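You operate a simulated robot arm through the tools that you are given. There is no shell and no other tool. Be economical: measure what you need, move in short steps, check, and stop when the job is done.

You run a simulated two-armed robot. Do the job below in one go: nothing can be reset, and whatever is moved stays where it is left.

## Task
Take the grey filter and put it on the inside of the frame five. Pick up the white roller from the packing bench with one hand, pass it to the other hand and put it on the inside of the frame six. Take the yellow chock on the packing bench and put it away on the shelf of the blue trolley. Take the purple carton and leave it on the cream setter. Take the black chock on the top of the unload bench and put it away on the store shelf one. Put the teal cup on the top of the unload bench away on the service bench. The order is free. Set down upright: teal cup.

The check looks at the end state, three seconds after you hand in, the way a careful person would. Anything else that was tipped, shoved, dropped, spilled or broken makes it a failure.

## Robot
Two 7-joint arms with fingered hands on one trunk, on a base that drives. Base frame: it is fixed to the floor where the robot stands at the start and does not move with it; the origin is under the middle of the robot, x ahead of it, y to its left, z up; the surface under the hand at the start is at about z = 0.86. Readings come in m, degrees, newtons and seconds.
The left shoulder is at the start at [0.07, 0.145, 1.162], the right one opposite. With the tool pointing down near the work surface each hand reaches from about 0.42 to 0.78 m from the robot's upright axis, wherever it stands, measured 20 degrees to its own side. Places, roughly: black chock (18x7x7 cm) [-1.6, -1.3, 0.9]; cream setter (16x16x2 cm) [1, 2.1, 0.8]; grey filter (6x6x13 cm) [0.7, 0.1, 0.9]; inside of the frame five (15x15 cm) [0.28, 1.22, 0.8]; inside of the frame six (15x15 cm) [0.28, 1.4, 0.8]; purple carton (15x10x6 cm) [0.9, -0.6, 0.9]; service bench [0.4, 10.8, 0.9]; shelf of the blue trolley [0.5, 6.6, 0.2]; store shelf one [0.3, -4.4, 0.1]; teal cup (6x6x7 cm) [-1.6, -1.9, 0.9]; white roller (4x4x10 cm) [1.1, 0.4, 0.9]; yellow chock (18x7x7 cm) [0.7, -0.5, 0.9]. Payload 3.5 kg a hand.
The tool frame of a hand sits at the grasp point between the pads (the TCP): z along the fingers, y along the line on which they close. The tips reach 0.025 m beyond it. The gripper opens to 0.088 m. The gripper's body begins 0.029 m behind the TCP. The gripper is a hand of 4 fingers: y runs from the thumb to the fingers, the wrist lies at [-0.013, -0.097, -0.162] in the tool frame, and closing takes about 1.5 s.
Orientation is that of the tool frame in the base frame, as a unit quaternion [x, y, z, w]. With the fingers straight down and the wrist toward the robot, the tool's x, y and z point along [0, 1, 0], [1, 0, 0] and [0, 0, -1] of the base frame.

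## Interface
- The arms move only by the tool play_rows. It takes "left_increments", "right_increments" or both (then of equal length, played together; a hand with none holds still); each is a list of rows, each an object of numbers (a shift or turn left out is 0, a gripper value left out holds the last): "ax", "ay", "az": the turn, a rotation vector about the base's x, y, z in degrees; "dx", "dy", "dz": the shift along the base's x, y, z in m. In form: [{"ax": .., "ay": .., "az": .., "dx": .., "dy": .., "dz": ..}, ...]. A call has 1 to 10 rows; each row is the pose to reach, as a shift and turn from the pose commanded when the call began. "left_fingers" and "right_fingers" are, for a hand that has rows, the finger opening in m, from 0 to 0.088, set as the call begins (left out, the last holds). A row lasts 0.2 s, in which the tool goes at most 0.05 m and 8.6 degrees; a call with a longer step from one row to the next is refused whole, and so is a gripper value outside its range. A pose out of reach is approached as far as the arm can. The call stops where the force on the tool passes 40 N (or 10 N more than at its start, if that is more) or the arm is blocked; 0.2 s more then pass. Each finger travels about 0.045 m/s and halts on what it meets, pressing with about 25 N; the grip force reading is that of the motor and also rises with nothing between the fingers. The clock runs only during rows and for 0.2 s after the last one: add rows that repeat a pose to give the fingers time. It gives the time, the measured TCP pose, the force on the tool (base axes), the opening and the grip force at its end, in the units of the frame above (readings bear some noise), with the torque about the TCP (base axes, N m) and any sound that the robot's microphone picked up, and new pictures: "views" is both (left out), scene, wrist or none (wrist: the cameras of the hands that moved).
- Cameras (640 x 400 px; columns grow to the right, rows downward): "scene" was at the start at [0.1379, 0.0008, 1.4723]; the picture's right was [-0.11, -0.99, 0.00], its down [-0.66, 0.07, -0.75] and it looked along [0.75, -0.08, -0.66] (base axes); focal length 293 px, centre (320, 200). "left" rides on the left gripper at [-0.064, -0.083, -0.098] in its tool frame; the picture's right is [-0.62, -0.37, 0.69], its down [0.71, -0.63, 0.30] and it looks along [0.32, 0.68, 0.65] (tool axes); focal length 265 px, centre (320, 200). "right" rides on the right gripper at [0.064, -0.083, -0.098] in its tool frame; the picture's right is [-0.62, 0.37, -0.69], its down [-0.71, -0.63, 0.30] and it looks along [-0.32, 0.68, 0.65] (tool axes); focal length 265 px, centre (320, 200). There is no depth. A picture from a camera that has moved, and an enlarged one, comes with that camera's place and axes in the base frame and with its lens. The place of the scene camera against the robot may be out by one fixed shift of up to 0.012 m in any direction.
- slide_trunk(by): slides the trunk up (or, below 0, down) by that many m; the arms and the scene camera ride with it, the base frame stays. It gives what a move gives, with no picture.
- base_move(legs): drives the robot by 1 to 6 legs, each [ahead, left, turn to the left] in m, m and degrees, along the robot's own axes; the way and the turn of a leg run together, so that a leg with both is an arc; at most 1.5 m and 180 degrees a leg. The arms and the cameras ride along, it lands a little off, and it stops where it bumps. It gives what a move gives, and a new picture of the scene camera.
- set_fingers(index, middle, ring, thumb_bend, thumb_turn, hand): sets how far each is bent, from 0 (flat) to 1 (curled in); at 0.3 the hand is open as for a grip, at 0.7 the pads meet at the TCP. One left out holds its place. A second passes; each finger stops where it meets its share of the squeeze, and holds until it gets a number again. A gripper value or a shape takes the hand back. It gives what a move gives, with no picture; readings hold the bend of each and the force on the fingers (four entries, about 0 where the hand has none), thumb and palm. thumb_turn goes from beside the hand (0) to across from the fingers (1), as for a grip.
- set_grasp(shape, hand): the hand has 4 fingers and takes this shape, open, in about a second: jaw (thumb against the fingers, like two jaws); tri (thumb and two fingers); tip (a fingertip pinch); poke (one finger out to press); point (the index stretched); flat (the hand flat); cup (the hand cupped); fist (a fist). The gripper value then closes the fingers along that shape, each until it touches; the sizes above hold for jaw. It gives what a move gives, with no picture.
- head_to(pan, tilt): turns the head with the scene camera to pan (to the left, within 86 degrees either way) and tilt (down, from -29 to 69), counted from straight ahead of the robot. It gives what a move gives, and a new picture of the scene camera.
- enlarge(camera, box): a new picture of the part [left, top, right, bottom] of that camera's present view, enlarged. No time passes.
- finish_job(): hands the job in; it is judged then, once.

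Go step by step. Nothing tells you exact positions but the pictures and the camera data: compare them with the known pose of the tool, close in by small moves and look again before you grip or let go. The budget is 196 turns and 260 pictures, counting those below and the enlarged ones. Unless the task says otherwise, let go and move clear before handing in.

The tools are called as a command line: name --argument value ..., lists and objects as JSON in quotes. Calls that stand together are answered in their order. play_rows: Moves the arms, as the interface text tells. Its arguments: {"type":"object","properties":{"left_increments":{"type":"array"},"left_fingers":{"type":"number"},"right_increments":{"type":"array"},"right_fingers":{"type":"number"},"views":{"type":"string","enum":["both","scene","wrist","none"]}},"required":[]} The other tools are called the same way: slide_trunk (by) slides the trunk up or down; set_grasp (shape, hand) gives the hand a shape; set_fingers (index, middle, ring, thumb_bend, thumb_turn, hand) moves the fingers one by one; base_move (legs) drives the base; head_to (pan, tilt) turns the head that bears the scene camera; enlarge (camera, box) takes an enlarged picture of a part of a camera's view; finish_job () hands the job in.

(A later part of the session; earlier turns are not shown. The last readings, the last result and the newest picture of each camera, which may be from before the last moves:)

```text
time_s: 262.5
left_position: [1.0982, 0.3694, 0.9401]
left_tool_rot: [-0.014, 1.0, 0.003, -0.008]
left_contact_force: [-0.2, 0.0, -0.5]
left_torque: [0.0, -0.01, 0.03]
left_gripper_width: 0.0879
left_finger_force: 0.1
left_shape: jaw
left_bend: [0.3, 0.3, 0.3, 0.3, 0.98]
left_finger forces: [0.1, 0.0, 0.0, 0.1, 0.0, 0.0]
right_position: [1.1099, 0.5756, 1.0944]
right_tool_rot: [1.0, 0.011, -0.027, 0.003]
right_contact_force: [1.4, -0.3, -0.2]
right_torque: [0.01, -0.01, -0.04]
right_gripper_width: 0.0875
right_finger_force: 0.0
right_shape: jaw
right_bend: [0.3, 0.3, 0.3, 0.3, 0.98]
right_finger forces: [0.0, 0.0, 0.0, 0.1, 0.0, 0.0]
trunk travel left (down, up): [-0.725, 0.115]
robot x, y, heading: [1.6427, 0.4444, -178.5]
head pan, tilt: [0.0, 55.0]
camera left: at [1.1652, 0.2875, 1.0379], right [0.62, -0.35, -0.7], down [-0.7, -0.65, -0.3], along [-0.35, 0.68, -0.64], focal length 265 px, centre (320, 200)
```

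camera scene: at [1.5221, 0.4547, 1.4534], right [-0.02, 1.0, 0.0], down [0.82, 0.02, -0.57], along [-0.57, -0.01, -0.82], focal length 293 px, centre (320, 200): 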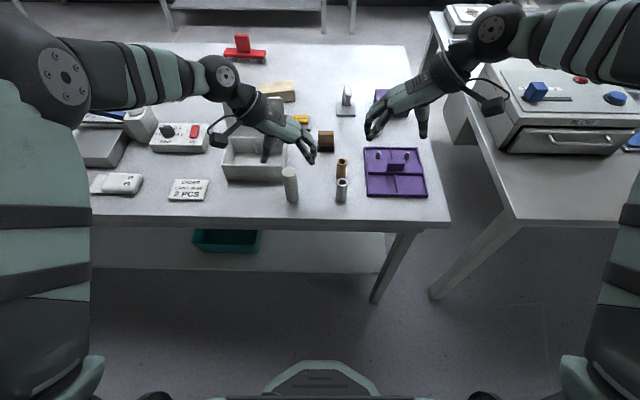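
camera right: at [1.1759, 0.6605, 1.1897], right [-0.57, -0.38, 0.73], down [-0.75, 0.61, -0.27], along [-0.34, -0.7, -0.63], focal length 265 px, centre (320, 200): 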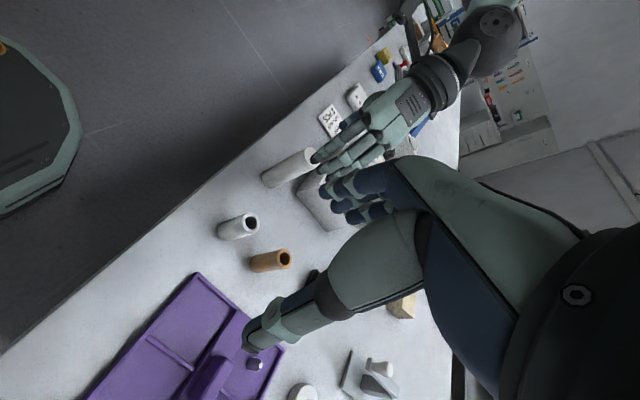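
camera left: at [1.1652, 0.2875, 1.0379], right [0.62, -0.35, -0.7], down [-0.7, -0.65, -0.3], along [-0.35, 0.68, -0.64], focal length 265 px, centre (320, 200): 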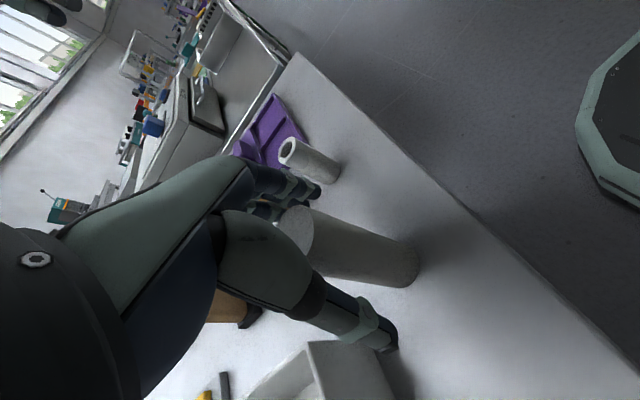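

Aligned. Closing on the roller.

play_rows --left_increments '[{"dz": 0}, {"dz": 0}, {"dz": 0}, {"dz": 0}, {"dz": 0}, {"dz": 0}, {"dz": 0}, {"dz": 0}, {"dz": 0}]' --left_fingers 0.02 --views "none"

play_rows --left_increments '[{"dz": 0.04}, {"dz": 0.08}, {"dz": 0.12}, {"dz": 0.16}]' --views "wrist"

```text
time_s: 264.5
left_position: [1.097, 0.3687, 0.9411]
left_tool_rot: [-0.014, 1.0, 0.004, -0.007]
left_contact_force: [-1.2, -0.4, 1.9]
left_torque: [-0.02, 0.0, 0.01]
left_gripper_width: 0.0238
left_finger_force: 25.4
left_shape: jaw
left_bend: [0.74, 0.58, 0.63, 0.75, 1.0]
left_finger forces: [13.7, 7.1, 0.0, 0.0, 21.8, 0.1]
right_position: [1.1096, 0.5754, 1.0951]
right_tool_rot: [1.0, 0.012, -0.026, 0.003]
right_contact_force: [0.5, 0.1, 0.3]
right_torque: [0.01, -0.02, 0.0]
right_gripper_width: 0.0876
right_finger_force: 0.1
right_shape: jaw
right_bend: [0.3, 0.3, 0.3, 0.3, 0.98]
right_finger forces: [0.1, 0.0, 0.0, 0.1, 0.1, 0.0]
trunk travel left (down, up): [-0.725, 0.115]
robot x, y, heading: [1.6425, 0.4476, -178.3]
head pan, tilt: [0.0, 55.0]
```

```text
time_s: 265.5
left_position: [1.1026, 0.3671, 1.1005]
left_tool_rot: [-0.013, 1.0, 0.003, -0.008]
left_contact_force: [0.1, 0.9, -1.4]
left_torque: [0.02, 0.02, 0.03]
left_gripper_width: 0.024
left_finger_force: 25.7
left_shape: jaw
left_bend: [0.74, 0.58, 0.63, 0.75, 1.0]
left_finger forces: [14.1, 7.1, 0.1, 0.0, 21.5, 0.1]
right_position: [1.1096, 0.5763, 1.0944]
right_tool_rot: [1.0, 0.012, -0.027, 0.003]
right_contact_force: [0.1, 0.2, -0.2]
right_torque: [-0.04, 0.01, -0.02]
right_gripper_width: 0.0873
right_finger_force: 0.0
right_shape: jaw
right_bend: [0.3, 0.3, 0.3, 0.3, 0.98]
right_finger forces: [0.0, 0.1, 0.0, 0.0, 0.1, 0.0]
trunk travel left (down, up): [-0.725, 0.115]
robot x, y, heading: [1.6468, 0.4497, -178.6]
head pan, tilt: [0.0, 55.0]
camera left: at [1.17, 0.2861, 1.199], right [0.62, -0.35, -0.7], down [-0.7, -0.65, -0.3], along [-0.35, 0.68, -0.65], focal length 265 px, centre (320, 200)
```

left: 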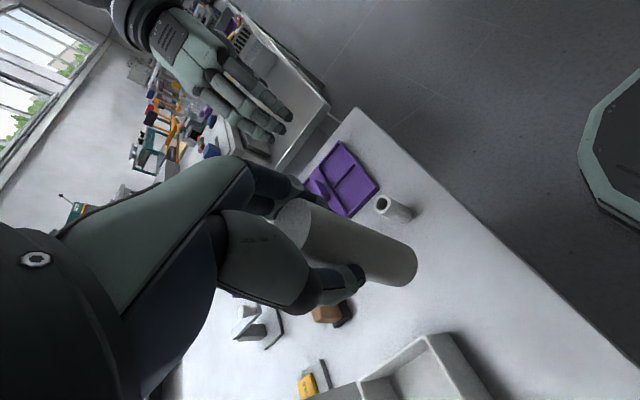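

The left hand holds the roller. I back off from the bench and turn the left hand so the roller points toward the right hand.

base_move --legs '[[-0.35, 0, 0]]'

play_rows --left_increments '[{"ax": 8.5}, {"ax": 17}, {"ax": 25.5}, {"ax": 34}, {"ax": 42.5}, {"ax": 51}, {"ax": 59.5}, {"ax": 68}, {"ax": 76.5}, {"ax": 85}]' --right_increments '[{"dy": 0.02}, {"dy": 0.04}, {"dy": 0.06}, {"dy": 0.08}, {"dy": 0.1}, {"dy": 0.1}, {"dy": 0.1}, {"dy": 0.1}, {"dy": 0.1}, {"dy": 0.1}]' --views "scene"

```text
time_s: 267.7
left_position: [1.4457, 0.3708, 1.0991]
left_tool_rot: [-0.022, 1.0, 0.002, -0.007]
left_contact_force: [0.3, 0.0, -2.1]
left_torque: [-0.01, 0.01, 0.0]
left_gripper_width: 0.0237
left_finger_force: 24.7
left_shape: jaw
left_bend: [0.74, 0.58, 0.63, 0.75, 1.0]
left_finger forces: [14.2, 7.1, 0.0, 0.1, 21.5, 0.0]
right_position: [1.451, 0.5793, 1.094]
right_tool_rot: [0.999, 0.02, -0.026, 0.003]
right_contact_force: [0.0, -0.5, -0.3]
right_torque: [0.03, -0.05, 0.03]
right_gripper_width: 0.0876
right_finger_force: 0.1
right_shape: jaw
right_bend: [0.3, 0.3, 0.3, 0.3, 0.98]
right_finger forces: [0.0, 0.1, 0.0, 0.0, 0.0, 0.0]
trunk travel left (down, up): [-0.725, 0.115]
robot x, y, heading: [1.9881, 0.4543, -177.9]
head pan, tilt: [0.0, 55.0]
camera scene: at [1.8659, 0.464, 1.4534], right [-0.04, 1.0, 0.0], down [0.82, 0.03, -0.57], along [-0.57, -0.02, -0.82], focal length 293 px, centre (320, 200)
```

scene: 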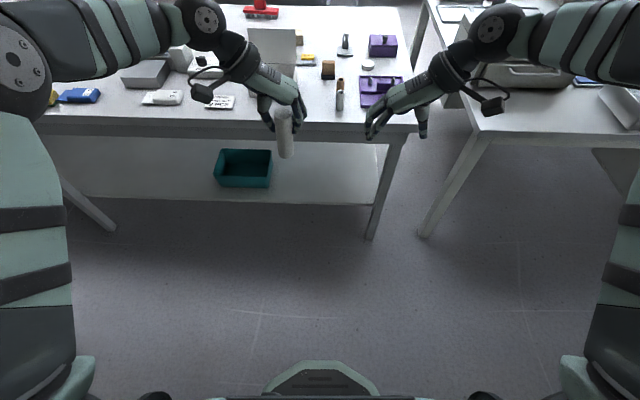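

```text
time_s: 269.9
left_position: [1.4463, 0.3696, 1.1012]
left_tool_rot: [-0.022, 0.736, 0.677, 0.009]
left_contact_force: [-0.2, 0.1, -1.7]
left_torque: [-0.04, 0.02, -0.04]
left_gripper_width: 0.0234
left_finger_force: 25.0
left_shape: jaw
left_bend: [0.74, 0.59, 0.63, 0.75, 1.0]
left_finger forces: [13.1, 6.6, 0.0, 0.0, 21.7, 0.0]
right_position: [1.4507, 0.6805, 1.0922]
right_tool_rot: [0.999, 0.02, -0.026, 0.003]
right_contact_force: [-0.2, 0.0, 0.4]
right_torque: [-0.06, 0.01, 0.01]
right_gripper_width: 0.0877
right_finger_force: 0.0
right_shape: jaw
right_bend: [0.3, 0.3, 0.3, 0.3, 0.98]
right_finger forces: [0.0, 0.0, 0.1, 0.1, 0.0, 0.0]
trunk travel left (down, up): [-0.725, 0.115]
robot x, y, heading: [1.9851, 0.4555, -177.8]
head pan, tilt: [0.0, 55.0]
camera scene: at [1.8668, 0.4647, 1.4535], right [-0.04, 1.0, 0.0], down [0.82, 0.03, -0.57], along [-0.57, -0.02, -0.82], focal length 293 px, centre (320, 200)
```

scene: 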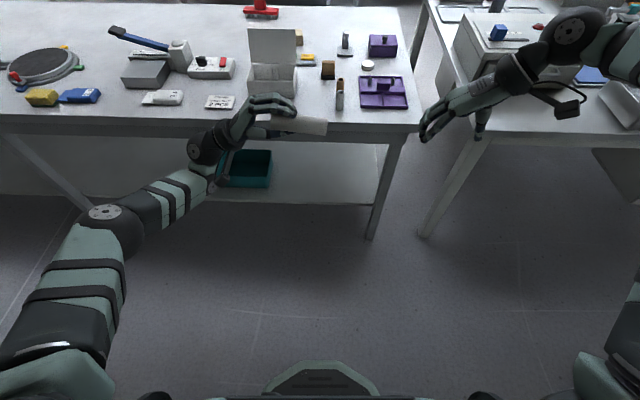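

That works. Now the right hand turns to face it.

play_rows --right_increments '[{"ax": -8.5}, {"ax": -17}, {"ax": -25.5}, {"ax": -34}, {"ax": -42.5}, {"ax": -51}, {"ax": -59.5}, {"ax": -68}, {"ax": -76.5}, {"ax": -85}]' --left_increments '[{"ax": 2.5}, {"ax": 4.8}, {"ax": 4.8}, {"ax": 4.8}, {"ax": 4.8}, {"ax": 4.8}, {"ax": 4.8}, {"ax": 4.8}, {"ax": 4.8}, {"ax": 4.8}]' --views "both"

```text
time_s: 272.1
left_position: [1.446, 0.3696, 1.1]
left_tool_rot: [-0.021, 0.706, 0.708, 0.009]
left_contact_force: [-1.0, 0.0, -3.0]
left_torque: [-0.07, 0.03, -0.02]
left_gripper_width: 0.0237
left_finger_force: 25.3
left_shape: jaw
left_bend: [0.74, 0.59, 0.63, 0.75, 1.0]
left_finger forces: [13.2, 6.4, 0.1, 0.1, 21.7, 0.0]
right_position: [1.4518, 0.6789, 1.0941]
right_tool_rot: [0.735, -0.004, -0.033, 0.677]
right_contact_force: [0.6, 0.0, -0.5]
right_torque: [-0.04, 0.02, 0.0]
right_gripper_width: 0.0878
right_finger_force: 0.1
right_shape: jaw
right_bend: [0.3, 0.3, 0.3, 0.3, 0.98]
right_finger forces: [0.0, 0.1, 0.0, 0.0, 0.1, 0.1]
trunk travel left (down, up): [-0.725, 0.115]
robot x, y, heading: [1.9867, 0.4609, -177.5]
head pan, tilt: [0.0, 55.0]
camera scene: at [1.867, 0.4637, 1.4535], right [-0.04, 1.0, 0.0], down [0.82, 0.03, -0.57], along [-0.57, -0.02, -0.82], focal length 293 px, centre (320, 200)
camera right: at [1.5176, 0.7802, 1.0175], right [-0.57, 0.69, 0.45], down [-0.75, -0.22, -0.62], along [-0.33, -0.69, 0.64], focal length 265 px, centre (320, 200)
camera left: at [1.5149, 0.2729, 1.0201], right [0.62, 0.7, -0.34], down [-0.69, 0.29, -0.66], along [-0.36, 0.65, 0.67], focal length 265 px, centre (320, 200)
```

scene: 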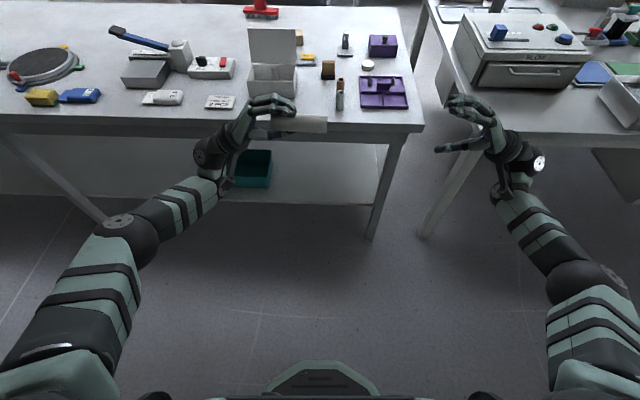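
right: 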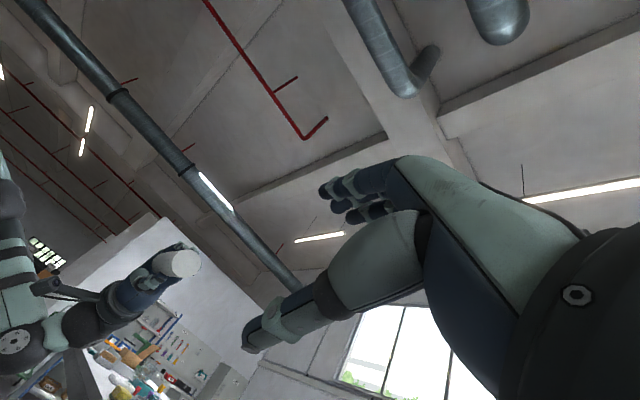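
left: 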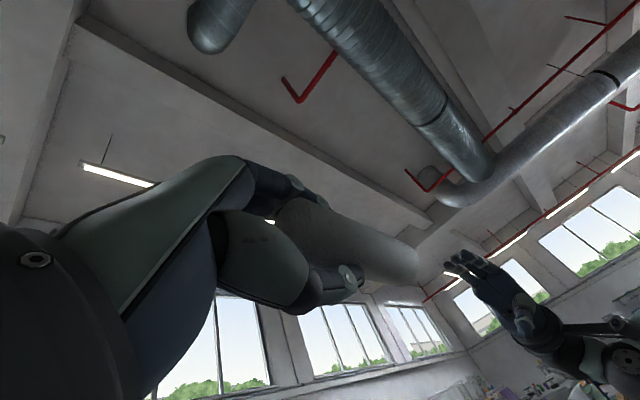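

The roller end is at about (1.456, 0.45, 1.093). I straighten the right hand and bring it along the roller's axis, stopping short to check.

play_rows --right_increments '[{"ax": -2, "az": 1.5, "dy": -0.03}, {"ax": -4.6, "az": 3.1, "dy": -0.07}, {"ax": -4.6, "az": 3.1, "dy": -0.11}, {"ax": -4.6, "az": 3.1, "dy": -0.14, "dx": 0.002}]' --views "both"

```text
time_s: 273.1
left_position: [1.4468, 0.3696, 1.1006]
left_tool_rot: [-0.022, 0.706, 0.708, 0.009]
left_contact_force: [-0.6, 0.0, -1.5]
left_torque: [-0.06, 0.02, 0.02]
left_gripper_width: 0.0234
left_finger_force: 25.2
left_shape: jaw
left_bend: [0.74, 0.59, 0.63, 0.75, 1.0]
left_finger forces: [13.2, 6.4, 0.0, 0.0, 21.6, 0.0]
right_position: [1.455, 0.5357, 1.0941]
right_tool_rot: [0.707, 0.014, -0.016, 0.707]
right_contact_force: [0.1, -0.2, 0.2]
right_torque: [-0.02, 0.01, -0.01]
right_gripper_width: 0.0875
right_finger_force: 0.0
right_shape: jaw
right_bend: [0.3, 0.3, 0.3, 0.3, 0.98]
right_finger forces: [0.1, 0.0, 0.0, 0.0, 0.0, 0.1]
trunk travel left (down, up): [-0.725, 0.115]
robot x, y, heading: [1.9886, 0.4568, -177.8]
head pan, tilt: [0.0, 55.0]
camera scene: at [1.8673, 0.4631, 1.4535], right [-0.04, 1.0, 0.0], down [0.82, 0.03, -0.57], along [-0.57, -0.02, -0.82], focal length 293 px, centre (320, 200)
camera right: at [1.5151, 0.6332, 1.0087], right [-0.6, 0.69, 0.39], down [-0.74, -0.3, -0.6], along [-0.3, -0.65, 0.7], focal length 265 px, centre (320, 200)
```

scene: 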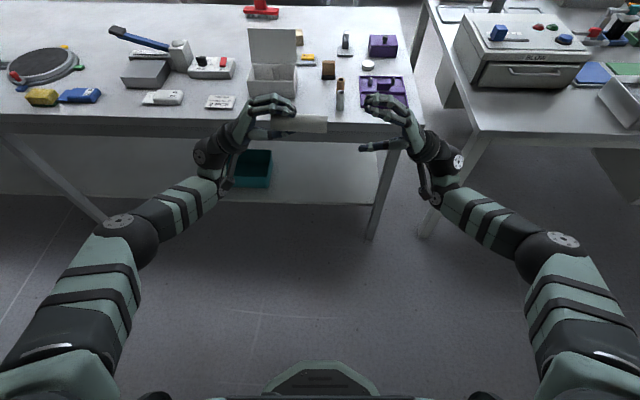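
right: 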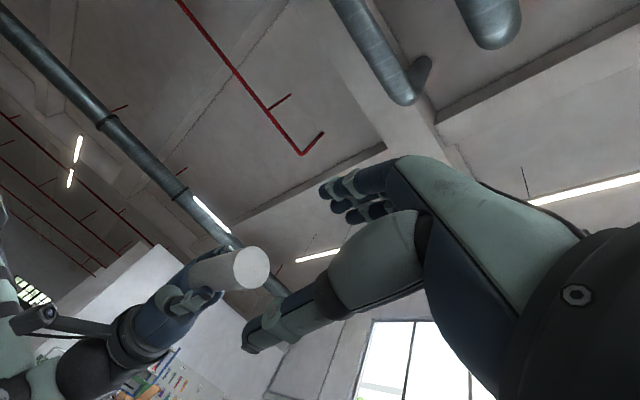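

play_rows --right_increments '[{"dy": -0.03}, {"dy": -0.06, "dx": -0.001}, {"dy": -0.08, "dx": -0.001}, {"dy": -0.085, "dx": -0.001}]' --views "both"

```text
time_s: 274.1
left_position: [1.4469, 0.3704, 1.1008]
left_tool_rot: [-0.021, 0.706, 0.708, 0.009]
left_contact_force: [-0.7, -0.2, -2.5]
left_torque: [-0.07, 0.04, -0.02]
left_gripper_width: 0.0234
left_finger_force: 25.3
left_shape: jaw
left_bend: [0.74, 0.59, 0.63, 0.75, 1.0]
left_finger forces: [13.2, 6.4, 0.0, 0.0, 21.7, 0.1]
right_position: [1.4545, 0.4539, 1.0944]
right_tool_rot: [0.707, 0.014, -0.014, 0.707]
right_contact_force: [0.1, 0.1, -0.4]
right_torque: [0.02, 0.0, 0.02]
right_gripper_width: 0.0877
right_finger_force: 0.1
right_shape: jaw
right_bend: [0.3, 0.3, 0.3, 0.3, 0.98]
right_finger forces: [0.1, 0.1, 0.1, 0.0, 0.0, 0.0]
trunk travel left (down, up): [-0.725, 0.115]
robot x, y, heading: [1.9876, 0.4565, -177.7]
head pan, tilt: [0.0, 55.0]
camera scene: at [1.8673, 0.4637, 1.4535], right [-0.04, 1.0, 0.0], down [0.82, 0.03, -0.57], along [-0.57, -0.02, -0.82], focal length 293 px, centre (320, 200)
camera right: at [1.515, 0.5517, 1.0091], right [-0.6, 0.69, 0.39], down [-0.74, -0.3, -0.6], along [-0.3, -0.65, 0.7], focal length 265 px, centre (320, 200)
```

scene: 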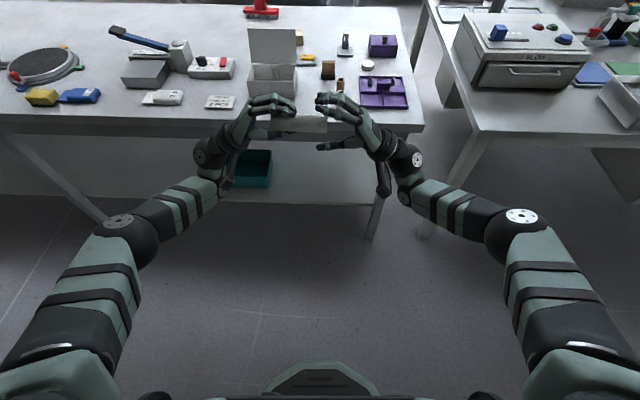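
right: 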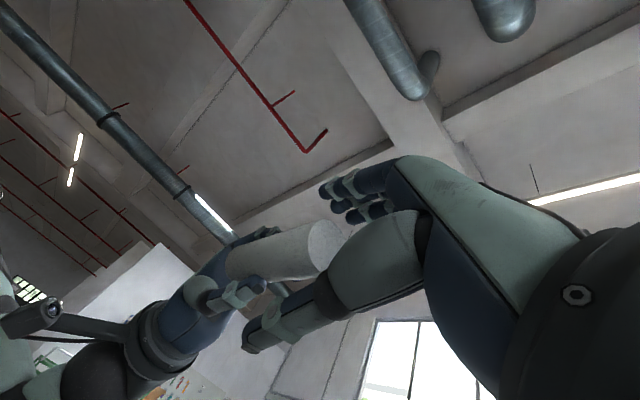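

play_rows --right_increments '[{"dy": -0.012, "dz": 0.001}, {"dy": -0.023, "dz": 0.002}, {"dy": -0.023, "dz": 0.002}]' --views "wrist"

```text
time_s: 274.9
left_position: [1.4464, 0.3707, 1.0999]
left_tool_rot: [-0.02, 0.706, 0.707, 0.011]
left_contact_force: [0.2, 0.3, -1.9]
left_torque: [-0.09, 0.01, 0.02]
left_gripper_width: 0.0234
left_finger_force: 24.4
left_shape: jaw
left_bend: [0.74, 0.59, 0.63, 0.75, 1.0]
left_finger forces: [13.2, 6.4, 0.1, 0.1, 21.8, 0.0]
right_position: [1.4538, 0.4305, 1.0972]
right_tool_rot: [0.707, 0.015, -0.015, 0.707]
right_contact_force: [0.4, -0.5, 0.7]
right_torque: [0.01, -0.01, 0.03]
right_gripper_width: 0.0878
right_finger_force: 0.1
right_shape: jaw
right_bend: [0.3, 0.3, 0.3, 0.3, 0.98]
right_finger forces: [0.0, 0.0, 0.0, 0.0, 0.0, 0.0]
trunk travel left (down, up): [-0.725, 0.115]
robot x, y, heading: [1.9841, 0.4592, -177.7]
head pan, tilt: [0.0, 55.0]
camera right: at [1.5137, 0.5287, 1.0116], right [-0.6, 0.69, 0.39], down [-0.74, -0.3, -0.6], along [-0.3, -0.65, 0.7], focal length 265 px, centre (320, 200)
```

right: 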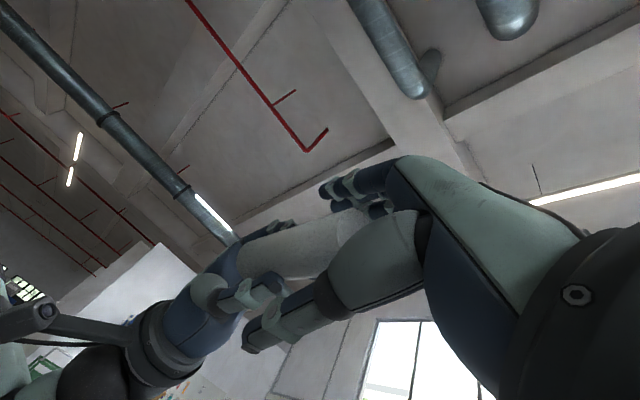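

The roller end is well within the right hand now. Closing the right hand.

play_rows --right_increments '[{"dz": 0}, {"dz": 0}, {"dz": 0}, {"dz": 0}, {"dz": 0}, {"dz": 0}, {"dz": 0}, {"dz": 0}, {"dz": 0}]' --right_fingers 0.02 --views "wrist"

```text
time_s: 276.9
left_position: [1.446, 0.3705, 1.1002]
left_tool_rot: [-0.021, 0.706, 0.708, 0.01]
left_contact_force: [-1.6, 0.3, -1.4]
left_torque: [-0.02, 0.04, 0.05]
left_gripper_width: 0.0232
left_finger_force: 25.1
left_shape: jaw
left_bend: [0.74, 0.59, 0.63, 0.75, 1.0]
left_finger forces: [13.3, 7.3, 0.1, 0.0, 22.6, 0.1]
right_position: [1.453, 0.4309, 1.0975]
right_tool_rot: [0.707, 0.016, -0.014, 0.707]
right_contact_force: [1.5, -0.1, 0.8]
right_torque: [-0.01, 0.01, 0.04]
right_gripper_width: 0.0248
right_finger_force: 25.0
right_shape: jaw
right_bend: [0.74, 0.51, 0.58, 0.75, 1.0]
right_finger forces: [11.8, 8.9, 0.1, 0.0, 19.1, 0.0]
trunk travel left (down, up): [-0.725, 0.115]
robot x, y, heading: [1.9874, 0.462, -177.8]
head pan, tilt: [0.0, 55.0]
camera right: at [1.5137, 0.5285, 1.0116], right [-0.6, 0.69, 0.39], down [-0.74, -0.3, -0.6], along [-0.3, -0.65, 0.7], focal length 265 px, centre (320, 200)
```

right: 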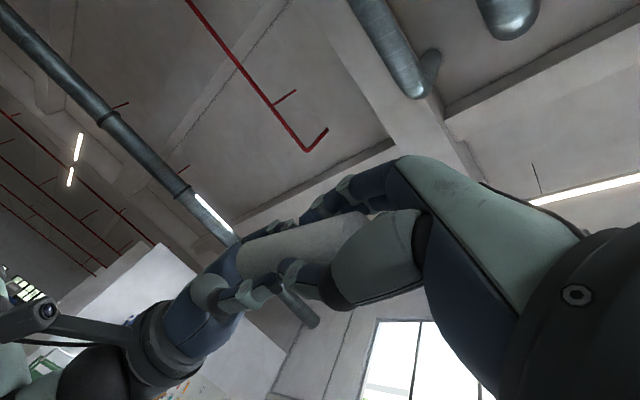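

The right hand holds it too. I open the left and withdraw it along the axis.

play_rows --left_increments '[{"dz": 0}, {"dz": 0}, {"dz": 0}, {"dz": 0}, {"dz": 0}, {"dz": 0}, {"dy": -0.04}, {"dy": -0.08}, {"dy": -0.12}, {"dy": -0.15}]' --left_fingers 0.088 --views "both"

```text
time_s: 279.0
left_position: [1.4421, 0.2427, 1.0984]
left_tool_rot: [-0.028, 0.701, 0.712, 0.013]
left_contact_force: [-3.6, 10.7, 13.6]
left_torque: [-0.39, -0.68, 0.37]
left_gripper_width: 0.0875
left_finger_force: 0.1
left_shape: jaw
left_bend: [0.3, 0.3, 0.3, 0.3, 0.98]
left_finger forces: [0.0, 0.0, 0.0, 0.0, 0.1, 0.1]
right_position: [1.453, 0.43, 1.0956]
right_tool_rot: [0.708, 0.015, -0.014, 0.706]
right_contact_force: [-0.3, -0.2, 0.5]
right_torque: [0.07, -0.03, 0.03]
right_gripper_width: 0.0244
right_finger_force: 24.5
right_shape: jaw
right_bend: [0.74, 0.51, 0.58, 0.75, 1.0]
right_finger forces: [11.2, 8.2, 0.2, 0.0, 20.1, 0.1]
trunk travel left (down, up): [-0.725, 0.115]
robot x, y, heading: [1.9873, 0.4597, -177.6]
head pan, tilt: [0.0, 55.0]
stopped in row 10 (left hand): the force on the tool passed its limit at 113 N (the readings are from after the stop); the commanded pose is now the measured one
camera scene: at [1.8675, 0.463, 1.4535], right [-0.04, 1.0, 0.0], down [0.82, 0.03, -0.57], along [-0.57, -0.02, -0.82], focal length 293 px, centre (320, 200)
camera left: at [1.5129, 0.1467, 1.0182], right [0.63, 0.71, -0.32], down [-0.68, 0.3, -0.67], along [-0.38, 0.64, 0.67], focal length 265 px, centre (320, 200)
```

scene: 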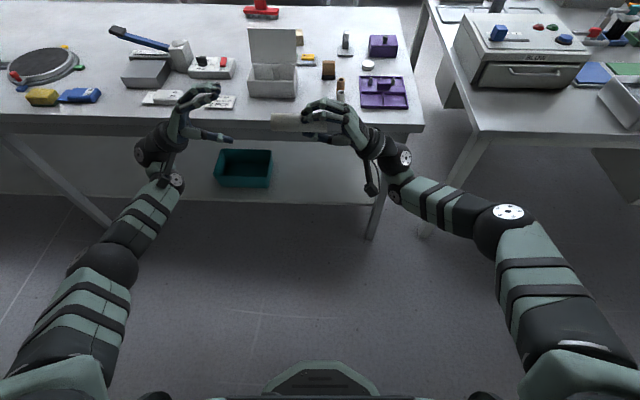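
left: 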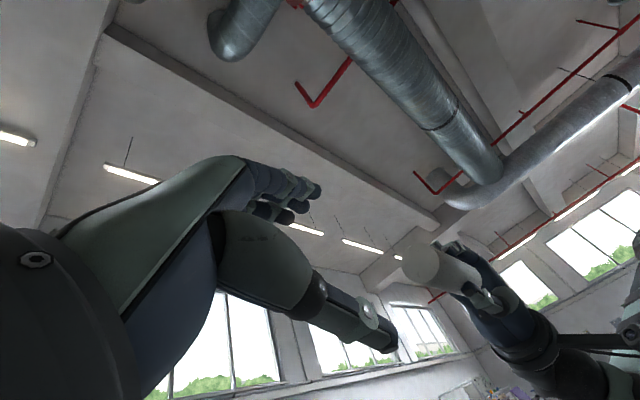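

Handover done. Both hands turn back to pointing down.

play_rows --right_increments '[{"ax": 8.5}, {"ax": 17}, {"ax": 25.5}, {"ax": 34}, {"ax": 42.5}, {"ax": 51}, {"ax": 59.5}, {"ax": 68}, {"ax": 76.5}, {"ax": 85}]' --left_increments '[{"ax": -8.5, "dy": 0.01}, {"ax": -17, "dy": 0.02}, {"ax": -25.5, "dy": 0.03}, {"ax": -34, "dy": 0.03}, {"ax": -42.5, "dy": 0.03}, {"ax": -51, "dy": 0.03}, {"ax": -59.5, "dy": 0.03}, {"ax": -68, "dy": 0.03}, {"ax": -76.5, "dy": 0.03}, {"ax": -85, "dy": 0.03}]' --views "both"

```text
time_s: 281.2
left_position: [1.4426, 0.2728, 1.0995]
left_tool_rot: [-0.03, 0.998, 0.05, -0.009]
left_contact_force: [0.6, -0.8, -0.3]
left_torque: [0.01, -0.01, -0.01]
left_gripper_width: 0.0875
left_finger_force: 0.1
left_shape: jaw
left_bend: [0.3, 0.3, 0.3, 0.3, 0.98]
left_finger forces: [0.0, 0.0, 0.0, 0.1, 0.1, 0.0]
right_position: [1.4541, 0.4303, 1.0975]
right_tool_rot: [0.999, 0.021, -0.001, 0.043]
right_contact_force: [-0.1, 0.3, 0.0]
right_torque: [-0.02, 0.01, 0.03]
right_gripper_width: 0.0245
right_finger_force: 24.8
right_shape: jaw
right_bend: [0.74, 0.51, 0.58, 0.76, 1.0]
right_finger forces: [11.6, 8.6, 0.4, 0.1, 18.4, 0.0]
trunk travel left (down, up): [-0.725, 0.115]
robot x, y, heading: [1.9871, 0.4587, -177.6]
head pan, tilt: [0.0, 55.0]
camera scene: at [1.8685, 0.4644, 1.4536], right [-0.04, 1.0, 0.0], down [0.82, 0.03, -0.57], along [-0.57, -0.02, -0.82], focal length 293 px, centre (320, 200)
camera right: at [1.5148, 0.525, 1.1894], right [-0.6, -0.33, 0.72], down [-0.74, 0.57, -0.35], along [-0.3, -0.75, -0.59], focal length 265 px, centre (320, 200)
camera left: at [1.5138, 0.1848, 1.1884], right [0.62, -0.26, -0.74], down [-0.68, -0.64, -0.35], along [-0.38, 0.72, -0.58], focal length 265 px, centre (320, 200)
```

scene: 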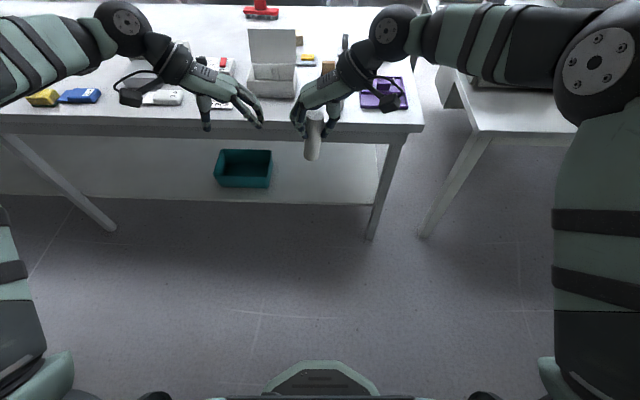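
right: 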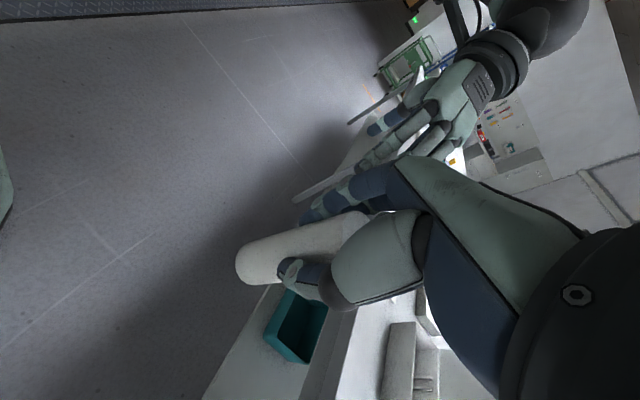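
left: 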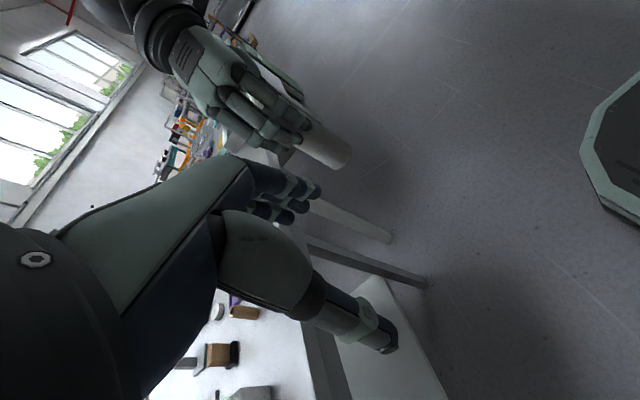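

The right hand holds the roller upright. I straighten the tilt, then look south for the shorter way around the packing bench.

play_rows --right_increments '[{"ax": 2.5}, {"ax": 4.9}]' --left_increments '[{"ax": -2.8}, {"ax": -5.6}]' --views "none"

base_move --legs '[[0, 0, 88]]'

head_to --pan -15 --tilt 15

```text
time_s: 281.8
left_position: [1.4434, 0.2738, 1.0984]
left_tool_rot: [-0.028, 1.0, 0.0, -0.01]
left_contact_force: [0.8, -0.7, 0.5]
left_torque: [-0.01, -0.01, 0.0]
left_gripper_width: 0.0876
left_finger_force: 0.1
left_shape: jaw
left_bend: [0.3, 0.3, 0.3, 0.3, 0.98]
left_finger forces: [0.1, 0.0, 0.0, 0.0, 0.0, 0.0]
right_position: [1.4541, 0.4312, 1.098]
right_tool_rot: [1.0, 0.021, 0.0, 0.001]
right_contact_force: [0.1, 0.3, 0.5]
right_torque: [0.02, -0.01, -0.01]
right_gripper_width: 0.0244
right_finger_force: 24.9
right_shape: jaw
right_bend: [0.74, 0.51, 0.58, 0.76, 1.0]
right_finger forces: [11.6, 8.5, 0.4, 0.1, 18.4, 0.0]
trunk travel left (down, up): [-0.725, 0.115]
robot x, y, heading: [1.9864, 0.4567, -177.7]
head pan, tilt: [0.0, 55.0]
```

```text
time_s: 286.0
left_position: [2.1458, -0.0934, 1.0976]
left_tool_rot: [0.71, -0.704, 0.006, 0.009]
left_contact_force: [0.7, 0.1, -1.0]
left_torque: [-0.03, -0.03, 0.02]
left_gripper_width: 0.0878
left_finger_force: 0.2
left_shape: jaw
left_bend: [0.3, 0.3, 0.3, 0.3, 0.98]
left_finger forces: [0.1, 0.0, 0.0, 0.0, 0.0, 0.1]
right_position: [1.9881, -0.0753, 1.098]
right_tool_rot: [0.708, 0.706, 0.001, 0.0]
right_contact_force: [0.4, -0.1, -1.0]
right_torque: [0.0, -0.01, -0.03]
right_gripper_width: 0.0242
right_finger_force: 25.3
right_shape: jaw
right_bend: [0.74, 0.51, 0.59, 0.76, 1.0]
right_finger forces: [11.2, 7.6, 1.9, 0.1, 19.0, 0.0]
trunk travel left (down, up): [-0.725, 0.115]
robot x, y, heading: [1.9852, 0.4602, -90.4]
head pan, tilt: [0.0, 55.0]
camera scene: at [1.9889, 0.3459, 1.4535], right [-1.0, 0.01, 0.0], down [0.01, 0.82, -0.57], along [-0.01, -0.57, -0.82], focal length 293 px, centre (320, 200)
```

scene: 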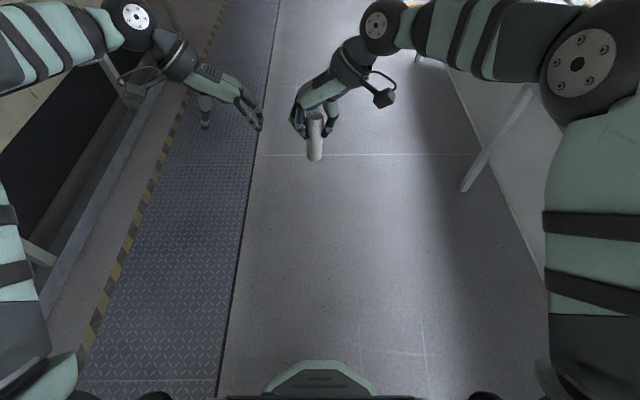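

```text
time_s: 287.0
left_position: [2.1463, -0.0926, 1.0979]
left_tool_rot: [0.71, -0.704, 0.006, 0.008]
left_contact_force: [-0.3, -1.1, 0.7]
left_torque: [0.01, 0.01, 0.0]
left_gripper_width: 0.0879
left_finger_force: 0.1
left_shape: jaw
left_bend: [0.3, 0.3, 0.3, 0.3, 0.98]
left_finger forces: [0.0, 0.0, 0.0, 0.0, 0.0, 0.0]
right_position: [1.9877, -0.0752, 1.0964]
right_tool_rot: [0.709, 0.705, 0.002, 0.0]
right_contact_force: [-0.1, -0.3, 0.3]
right_torque: [0.03, -0.02, -0.03]
right_gripper_width: 0.0241
right_finger_force: 25.0
right_shape: jaw
right_bend: [0.74, 0.51, 0.59, 0.76, 1.0]
right_finger forces: [11.1, 7.6, 1.7, 0.1, 19.0, 0.0]
trunk travel left (down, up): [-0.725, 0.115]
robot x, y, heading: [1.9835, 0.4604, -90.5]
head pan, tilt: [-15.0, 15.0]
camera scene: at [1.9647, 0.328, 1.5137], right [-0.96, 0.27, 0.0], down [0.07, 0.25, -0.97], along [-0.26, -0.93, -0.26], focal length 293 px, centre (320, 200)
```

scene: 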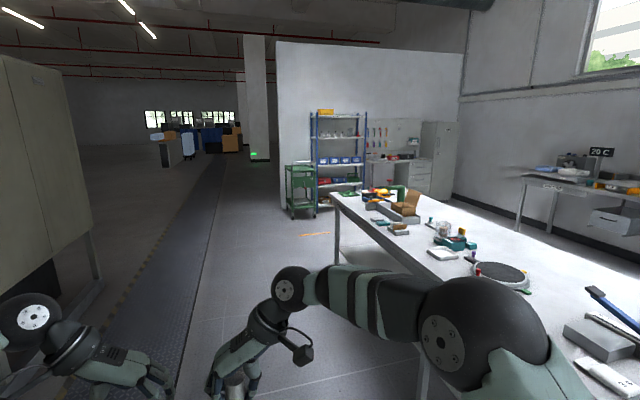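

The passage between the bench end (y≈−2) and the blue store rack is open. I go around that way, and will pick the teal cup with the free left hand on the way.

base_move --legs '[[1.2, 0, 0.5], [1.2, 0, 0], [1.05, 0, 0], [0, 0, -90], [1.3, 0, 0], [1.2, 0, 0]]'

head_to --pan -45 --tilt 25

```text
time_s: 319.1
left_position: [-1.036, -2.9408, 1.0976]
left_tool_rot: [0.027, 1.0, 0.002, -0.011]
left_contact_force: [0.9, 0.0, 0.4]
left_torque: [-0.06, 0.01, 0.0]
left_gripper_width: 0.0877
left_finger_force: 0.0
left_shape: jaw
left_bend: [0.3, 0.3, 0.3, 0.3, 0.98]
left_finger forces: [0.1, 0.0, 0.0, 0.1, 0.0, 0.0]
right_position: [-1.0075, -2.7842, 1.0976]
right_tool_rot: [0.999, -0.035, 0.0, 0.001]
right_contact_force: [0.1, -0.4, 0.2]
right_torque: [0.03, -0.03, 0.02]
right_gripper_width: 0.024
right_finger_force: 25.0
right_shape: jaw
right_bend: [0.74, 0.51, 0.59, 0.76, 1.0]
right_finger forces: [11.0, 7.6, 2.1, 0.0, 18.6, 0.1]
trunk travel left (down, up): [-0.725, 0.115]
robot x, y, heading: [-0.4761, -2.8145, 175.8]
head pan, tilt: [-15.0, 15.0]
camera scene: at [-0.6106, -2.7711, 1.5138], right [0.33, 0.94, 0.0], down [0.24, -0.08, -0.97], along [-0.91, 0.32, -0.26], focal length 293 px, centre (320, 200)
```

scene: 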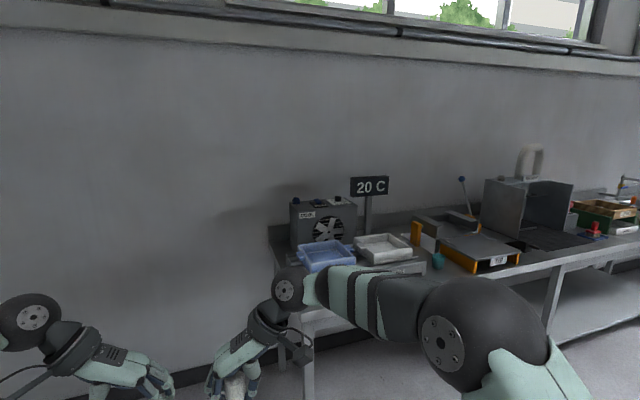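

```text
time_s: 320.1
left_position: [-1.0359, -2.9404, 1.0983]
left_tool_rot: [0.027, 1.0, 0.002, -0.011]
left_contact_force: [0.5, 0.1, 0.5]
left_torque: [0.0, 0.02, -0.04]
left_gripper_width: 0.0878
left_finger_force: 0.1
left_shape: jaw
left_bend: [0.3, 0.3, 0.3, 0.3, 0.98]
left_finger forces: [0.1, 0.1, 0.0, 0.1, 0.0, 0.1]
right_position: [-1.0072, -2.7843, 1.0973]
right_tool_rot: [0.999, -0.034, 0.001, 0.001]
right_contact_force: [0.2, 0.6, 0.1]
right_torque: [0.01, 0.0, -0.01]
right_gripper_width: 0.0241
right_finger_force: 25.3
right_shape: jaw
right_bend: [0.74, 0.51, 0.59, 0.76, 1.0]
right_finger forces: [11.0, 7.5, 2.1, 0.0, 18.7, 0.0]
trunk travel left (down, up): [-0.725, 0.115]
robot x, y, heading: [-0.4787, -2.8142, 175.8]
head pan, tilt: [-45.0, 25.0]
camera scene: at [-0.5831, -2.7322, 1.4976], right [0.76, 0.66, 0.0], down [0.28, -0.32, -0.91], along [-0.59, 0.68, -0.42], focal length 293 px, centre (320, 200)
```

scene: 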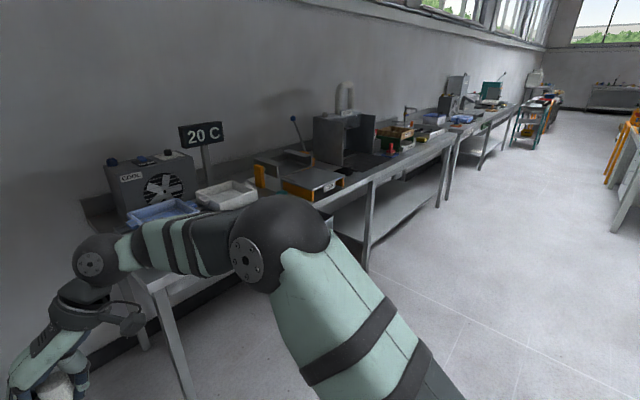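

The teal cup is on the unload bench at about (−1.58, −1.86). I position in front of it.

base_move --legs '[[0, 0, 4.2], [0, -1.08, 0], [0.35, 0, 0]]'

head_to --pan 0 --tilt 45

```text
time_s: 327.9
left_position: [-1.3753, -1.9165, 1.0977]
left_tool_rot: [-0.012, 1.0, 0.002, -0.01]
left_contact_force: [0.4, 0.0, -0.1]
left_torque: [0.01, 0.0, -0.06]
left_gripper_width: 0.0877
left_finger_force: 0.0
left_shape: jaw
left_bend: [0.3, 0.3, 0.3, 0.3, 0.98]
left_finger forces: [0.0, 0.1, 0.1, 0.0, 0.1, 0.0]
right_position: [-1.3601, -1.7599, 1.0975]
right_tool_rot: [1.0, 0.004, 0.0, 0.001]
right_contact_force: [0.2, -1.0, -0.2]
right_torque: [0.01, -0.01, 0.01]
right_gripper_width: 0.0238
right_finger_force: 25.2
right_shape: jaw
right_bend: [0.74, 0.51, 0.59, 0.76, 1.0]
right_finger forces: [11.1, 7.6, 2.1, 0.1, 18.7, 0.1]
trunk travel left (down, up): [-0.725, 0.115]
robot x, y, heading: [-0.8237, -1.7507, -179.4]
head pan, tilt: [-45.0, 25.0]
camera scene: at [-0.9388, -1.6742, 1.4977], right [0.7, 0.71, 0.0], down [0.3, -0.3, -0.91], along [-0.64, 0.64, -0.42], focal length 293 px, centre (320, 200)
```

scene: 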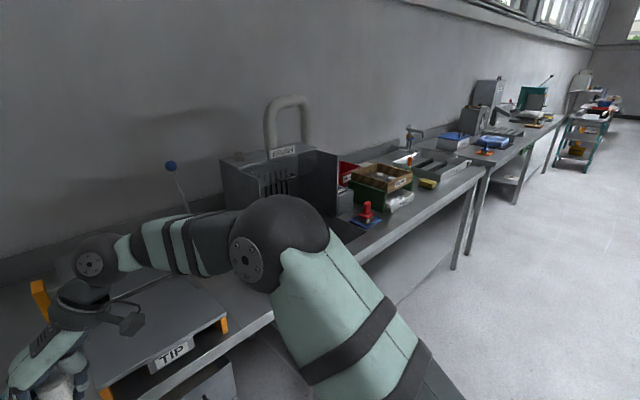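

```text
time_s: 329.0
left_position: [-1.3757, -1.9172, 1.0973]
left_tool_rot: [-0.012, 1.0, 0.002, -0.011]
left_contact_force: [-0.4, 0.7, 0.2]
left_torque: [0.0, 0.02, 0.01]
left_gripper_width: 0.0875
left_finger_force: 0.0
left_shape: jaw
left_bend: [0.3, 0.3, 0.3, 0.3, 0.98]
left_finger forces: [0.0, 0.0, 0.1, 0.1, 0.0, 0.0]
right_position: [-1.3601, -1.7583, 1.0974]
right_tool_rot: [1.0, 0.005, 0.001, 0.001]
right_contact_force: [0.5, -0.5, -0.4]
right_torque: [-0.02, -0.01, -0.02]
right_gripper_width: 0.0241
right_finger_force: 24.9
right_shape: jaw
right_bend: [0.74, 0.51, 0.59, 0.76, 1.0]
right_finger forces: [11.2, 7.6, 2.1, 0.0, 18.7, 0.1]
trunk travel left (down, up): [-0.725, 0.115]
robot x, y, heading: [-0.8273, -1.7495, -179.3]
head pan, tilt: [0.0, 45.0]
camera scene: at [-0.9558, -1.7393, 1.467], right [0.0, 1.0, 0.0], down [0.71, 0.0, -0.71], along [-0.71, 0.0, -0.71], focal length 293 px, centre (320, 200)
```

scene: 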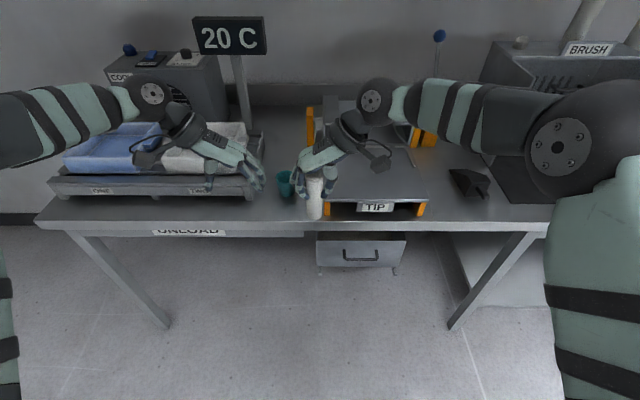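

enlarge --camera "scene" --box '[200, 110, 520, 250]'

enlarge --camera "left" --box '[0, 0, 640, 400]'

```text
2.00 times, centred on (360, 180) of scene
camera zoom: at [-0.9558, -1.7393, 1.467], right [0.0, 1.0, 0.0], down [0.71, 0.0, -0.71], along [-0.71, 0.0, -0.71], focal length 586 px, centre (240, 240)
```

zoom: 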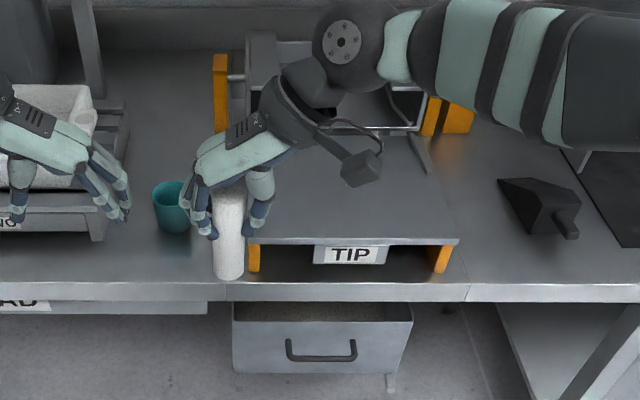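

```text
1.00 times, centred on (320, 200) of left (not enlarged: the box is as wide or as high as the picture)
camera zoom: at [-1.3091, -1.9986, 1.1957], right [0.61, -0.35, -0.71], down [-0.71, -0.65, -0.29], along [-0.35, 0.68, -0.64], focal length 265 px, centre (320, 200)
```

zoom: 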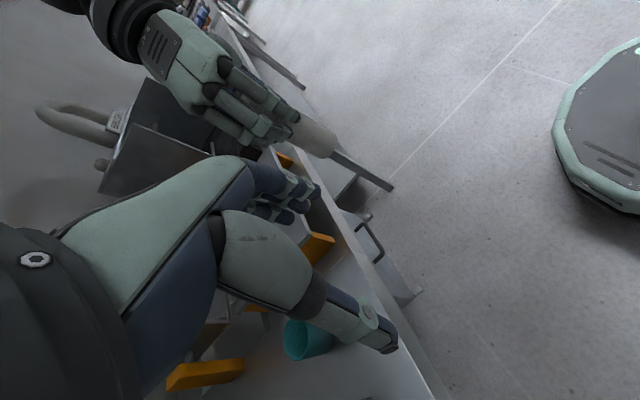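

The cup stands at about (−1.59, −1.865), close beside the tray stand, so I turn the left hand to close front-to-back and move above it; the right hand moves aside.

play_rows --left_increments '[{"az": 8.5}, {"az": 17}, {"az": 25.5}, {"az": 34}, {"az": 42.5}, {"az": 51, "dx": -0.03, "dy": 0.01}, {"az": 59.5, "dx": -0.07, "dy": 0.02}, {"az": 68, "dx": -0.11, "dy": 0.03}, {"az": 76.5, "dx": -0.15, "dy": 0.04}, {"az": 85, "dx": -0.19, "dy": 0.05}]' --right_increments '[{"dy": 0.03, "dx": 0.01}, {"dy": 0.06, "dx": 0.02}, {"dy": 0.09, "dx": 0.03}, {"dy": 0.12, "dx": 0.04}, {"dy": 0.12, "dx": 0.04}, {"dy": 0.12, "dx": 0.04}, {"dy": 0.12, "dx": 0.04}, {"dy": 0.12, "dx": 0.04}, {"dy": 0.12, "dx": 0.04}, {"dy": 0.12, "dx": 0.04}]' --views "none"

enlarge --camera "left" --box '[0, 0, 640, 400]'

enlarge --camera "scene" --box '[160, 100, 400, 260]'

```text
time_s: 331.2
left_position: [-1.5696, -1.8674, 1.094]
left_tool_rot: [-0.685, 0.728, -0.008, -0.007]
left_contact_force: [0.3, -0.1, -0.3]
left_torque: [-0.04, 0.0, -0.02]
left_gripper_width: 0.0876
left_finger_force: 0.0
left_shape: jaw
left_bend: [0.3, 0.3, 0.3, 0.3, 0.98]
left_finger forces: [0.1, 0.1, 0.0, 0.0, 0.1, 0.0]
right_position: [-1.3273, -1.6377, 1.0957]
right_tool_rot: [1.0, 0.005, 0.002, 0.001]
right_contact_force: [0.1, -0.2, -0.5]
right_torque: [0.02, -0.04, 0.02]
right_gripper_width: 0.0238
right_finger_force: 25.0
right_shape: jaw
right_bend: [0.74, 0.51, 0.59, 0.76, 1.0]
right_finger forces: [11.0, 7.7, 2.3, 0.0, 18.6, 0.0]
trunk travel left (down, up): [-0.725, 0.115]
robot x, y, heading: [-0.8267, -1.7462, -179.6]
head pan, tilt: [0.0, 45.0]
```

```text
1.00 times, centred on (320, 200) of left (not enlarged: the box is as wide or as high as the picture)
camera zoom: at [-1.4827, -1.8049, 1.1922], right [0.41, 0.58, -0.7], down [0.59, -0.76, -0.29], along [-0.7, -0.3, -0.65], focal length 265 px, centre (320, 200)
```

zoom: 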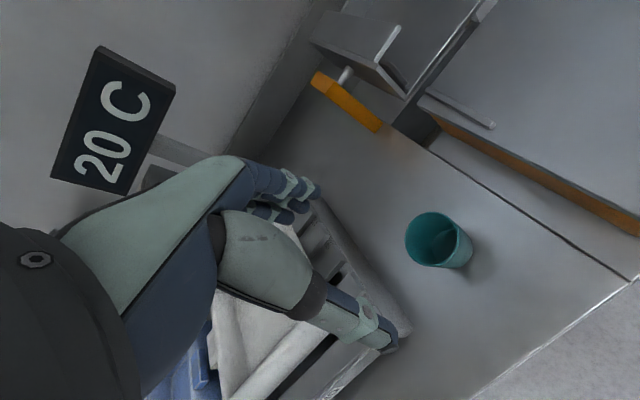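

```text
2.50 times, centred on (280, 180) of scene
camera zoom: at [-0.9602, -1.7382, 1.4667], right [-0.01, 1.0, 0.0], down [0.71, 0.0, -0.7], along [-0.7, 0.0, -0.71], focal length 732 px, centre (420, 250)
```

zoom: 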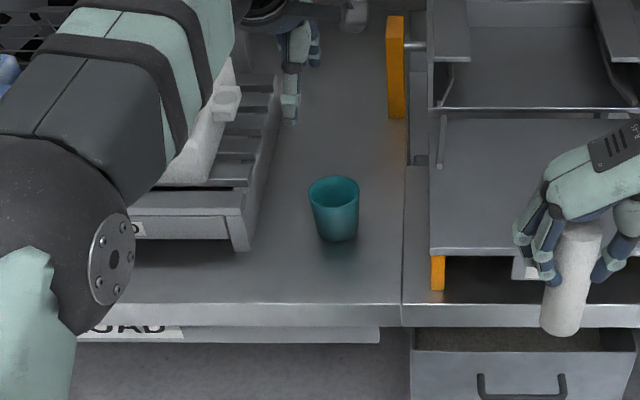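

play_rows --left_increments '[{"dx": -0.03, "dy": 0.016}, {"dx": -0.03, "dy": 0.016, "dz": -0.04}, {"dx": -0.03, "dy": 0.016, "dz": -0.08}, {"dx": -0.03, "dy": 0.016, "dz": -0.12}, {"dx": -0.03, "dy": 0.016, "dz": -0.15}]' --views "wrist"

```text
time_s: 332.4
left_position: [-1.5785, -1.8526, 0.9578]
left_tool_rot: [-0.684, 0.73, -0.006, -0.009]
left_contact_force: [-0.7, -0.1, 0.8]
left_torque: [0.02, 0.0, 0.01]
left_gripper_width: 0.0875
left_finger_force: 0.0
left_shape: jaw
left_bend: [0.3, 0.3, 0.3, 0.3, 0.98]
left_finger forces: [0.0, 0.1, 0.1, 0.0, 0.0, 0.1]
left hand out of reach, approached as far as the arm can: row 1, 2, 3, 4, 5
right_position: [-1.3248, -1.6374, 1.0975]
right_tool_rot: [1.0, 0.004, 0.001, 0.001]
right_contact_force: [1.1, 0.2, 1.2]
right_torque: [-0.02, 0.01, 0.0]
right_gripper_width: 0.024
right_finger_force: 24.9
right_shape: jaw
right_bend: [0.74, 0.51, 0.59, 0.76, 1.0]
right_finger forces: [11.0, 7.8, 2.3, 0.1, 18.7, 0.0]
trunk travel left (down, up): [-0.725, 0.115]
robot x, y, heading: [-0.8303, -1.7497, -179.6]
head pan, tilt: [0.0, 45.0]
camera left: at [-1.4902, -1.7924, 1.0552], right [0.41, 0.58, -0.71], down [0.58, -0.76, -0.29], along [-0.71, -0.29, -0.65], focal length 265 px, centre (320, 200)
```

left: 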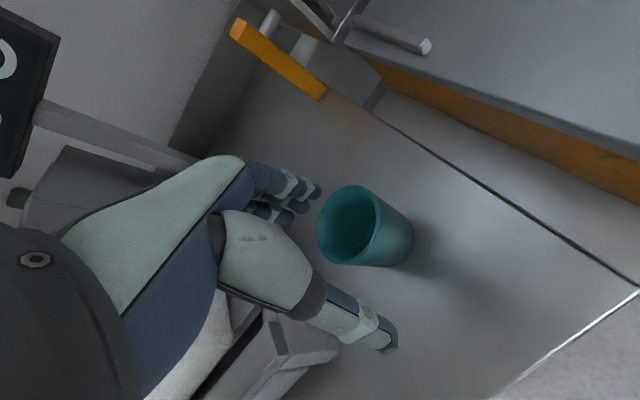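

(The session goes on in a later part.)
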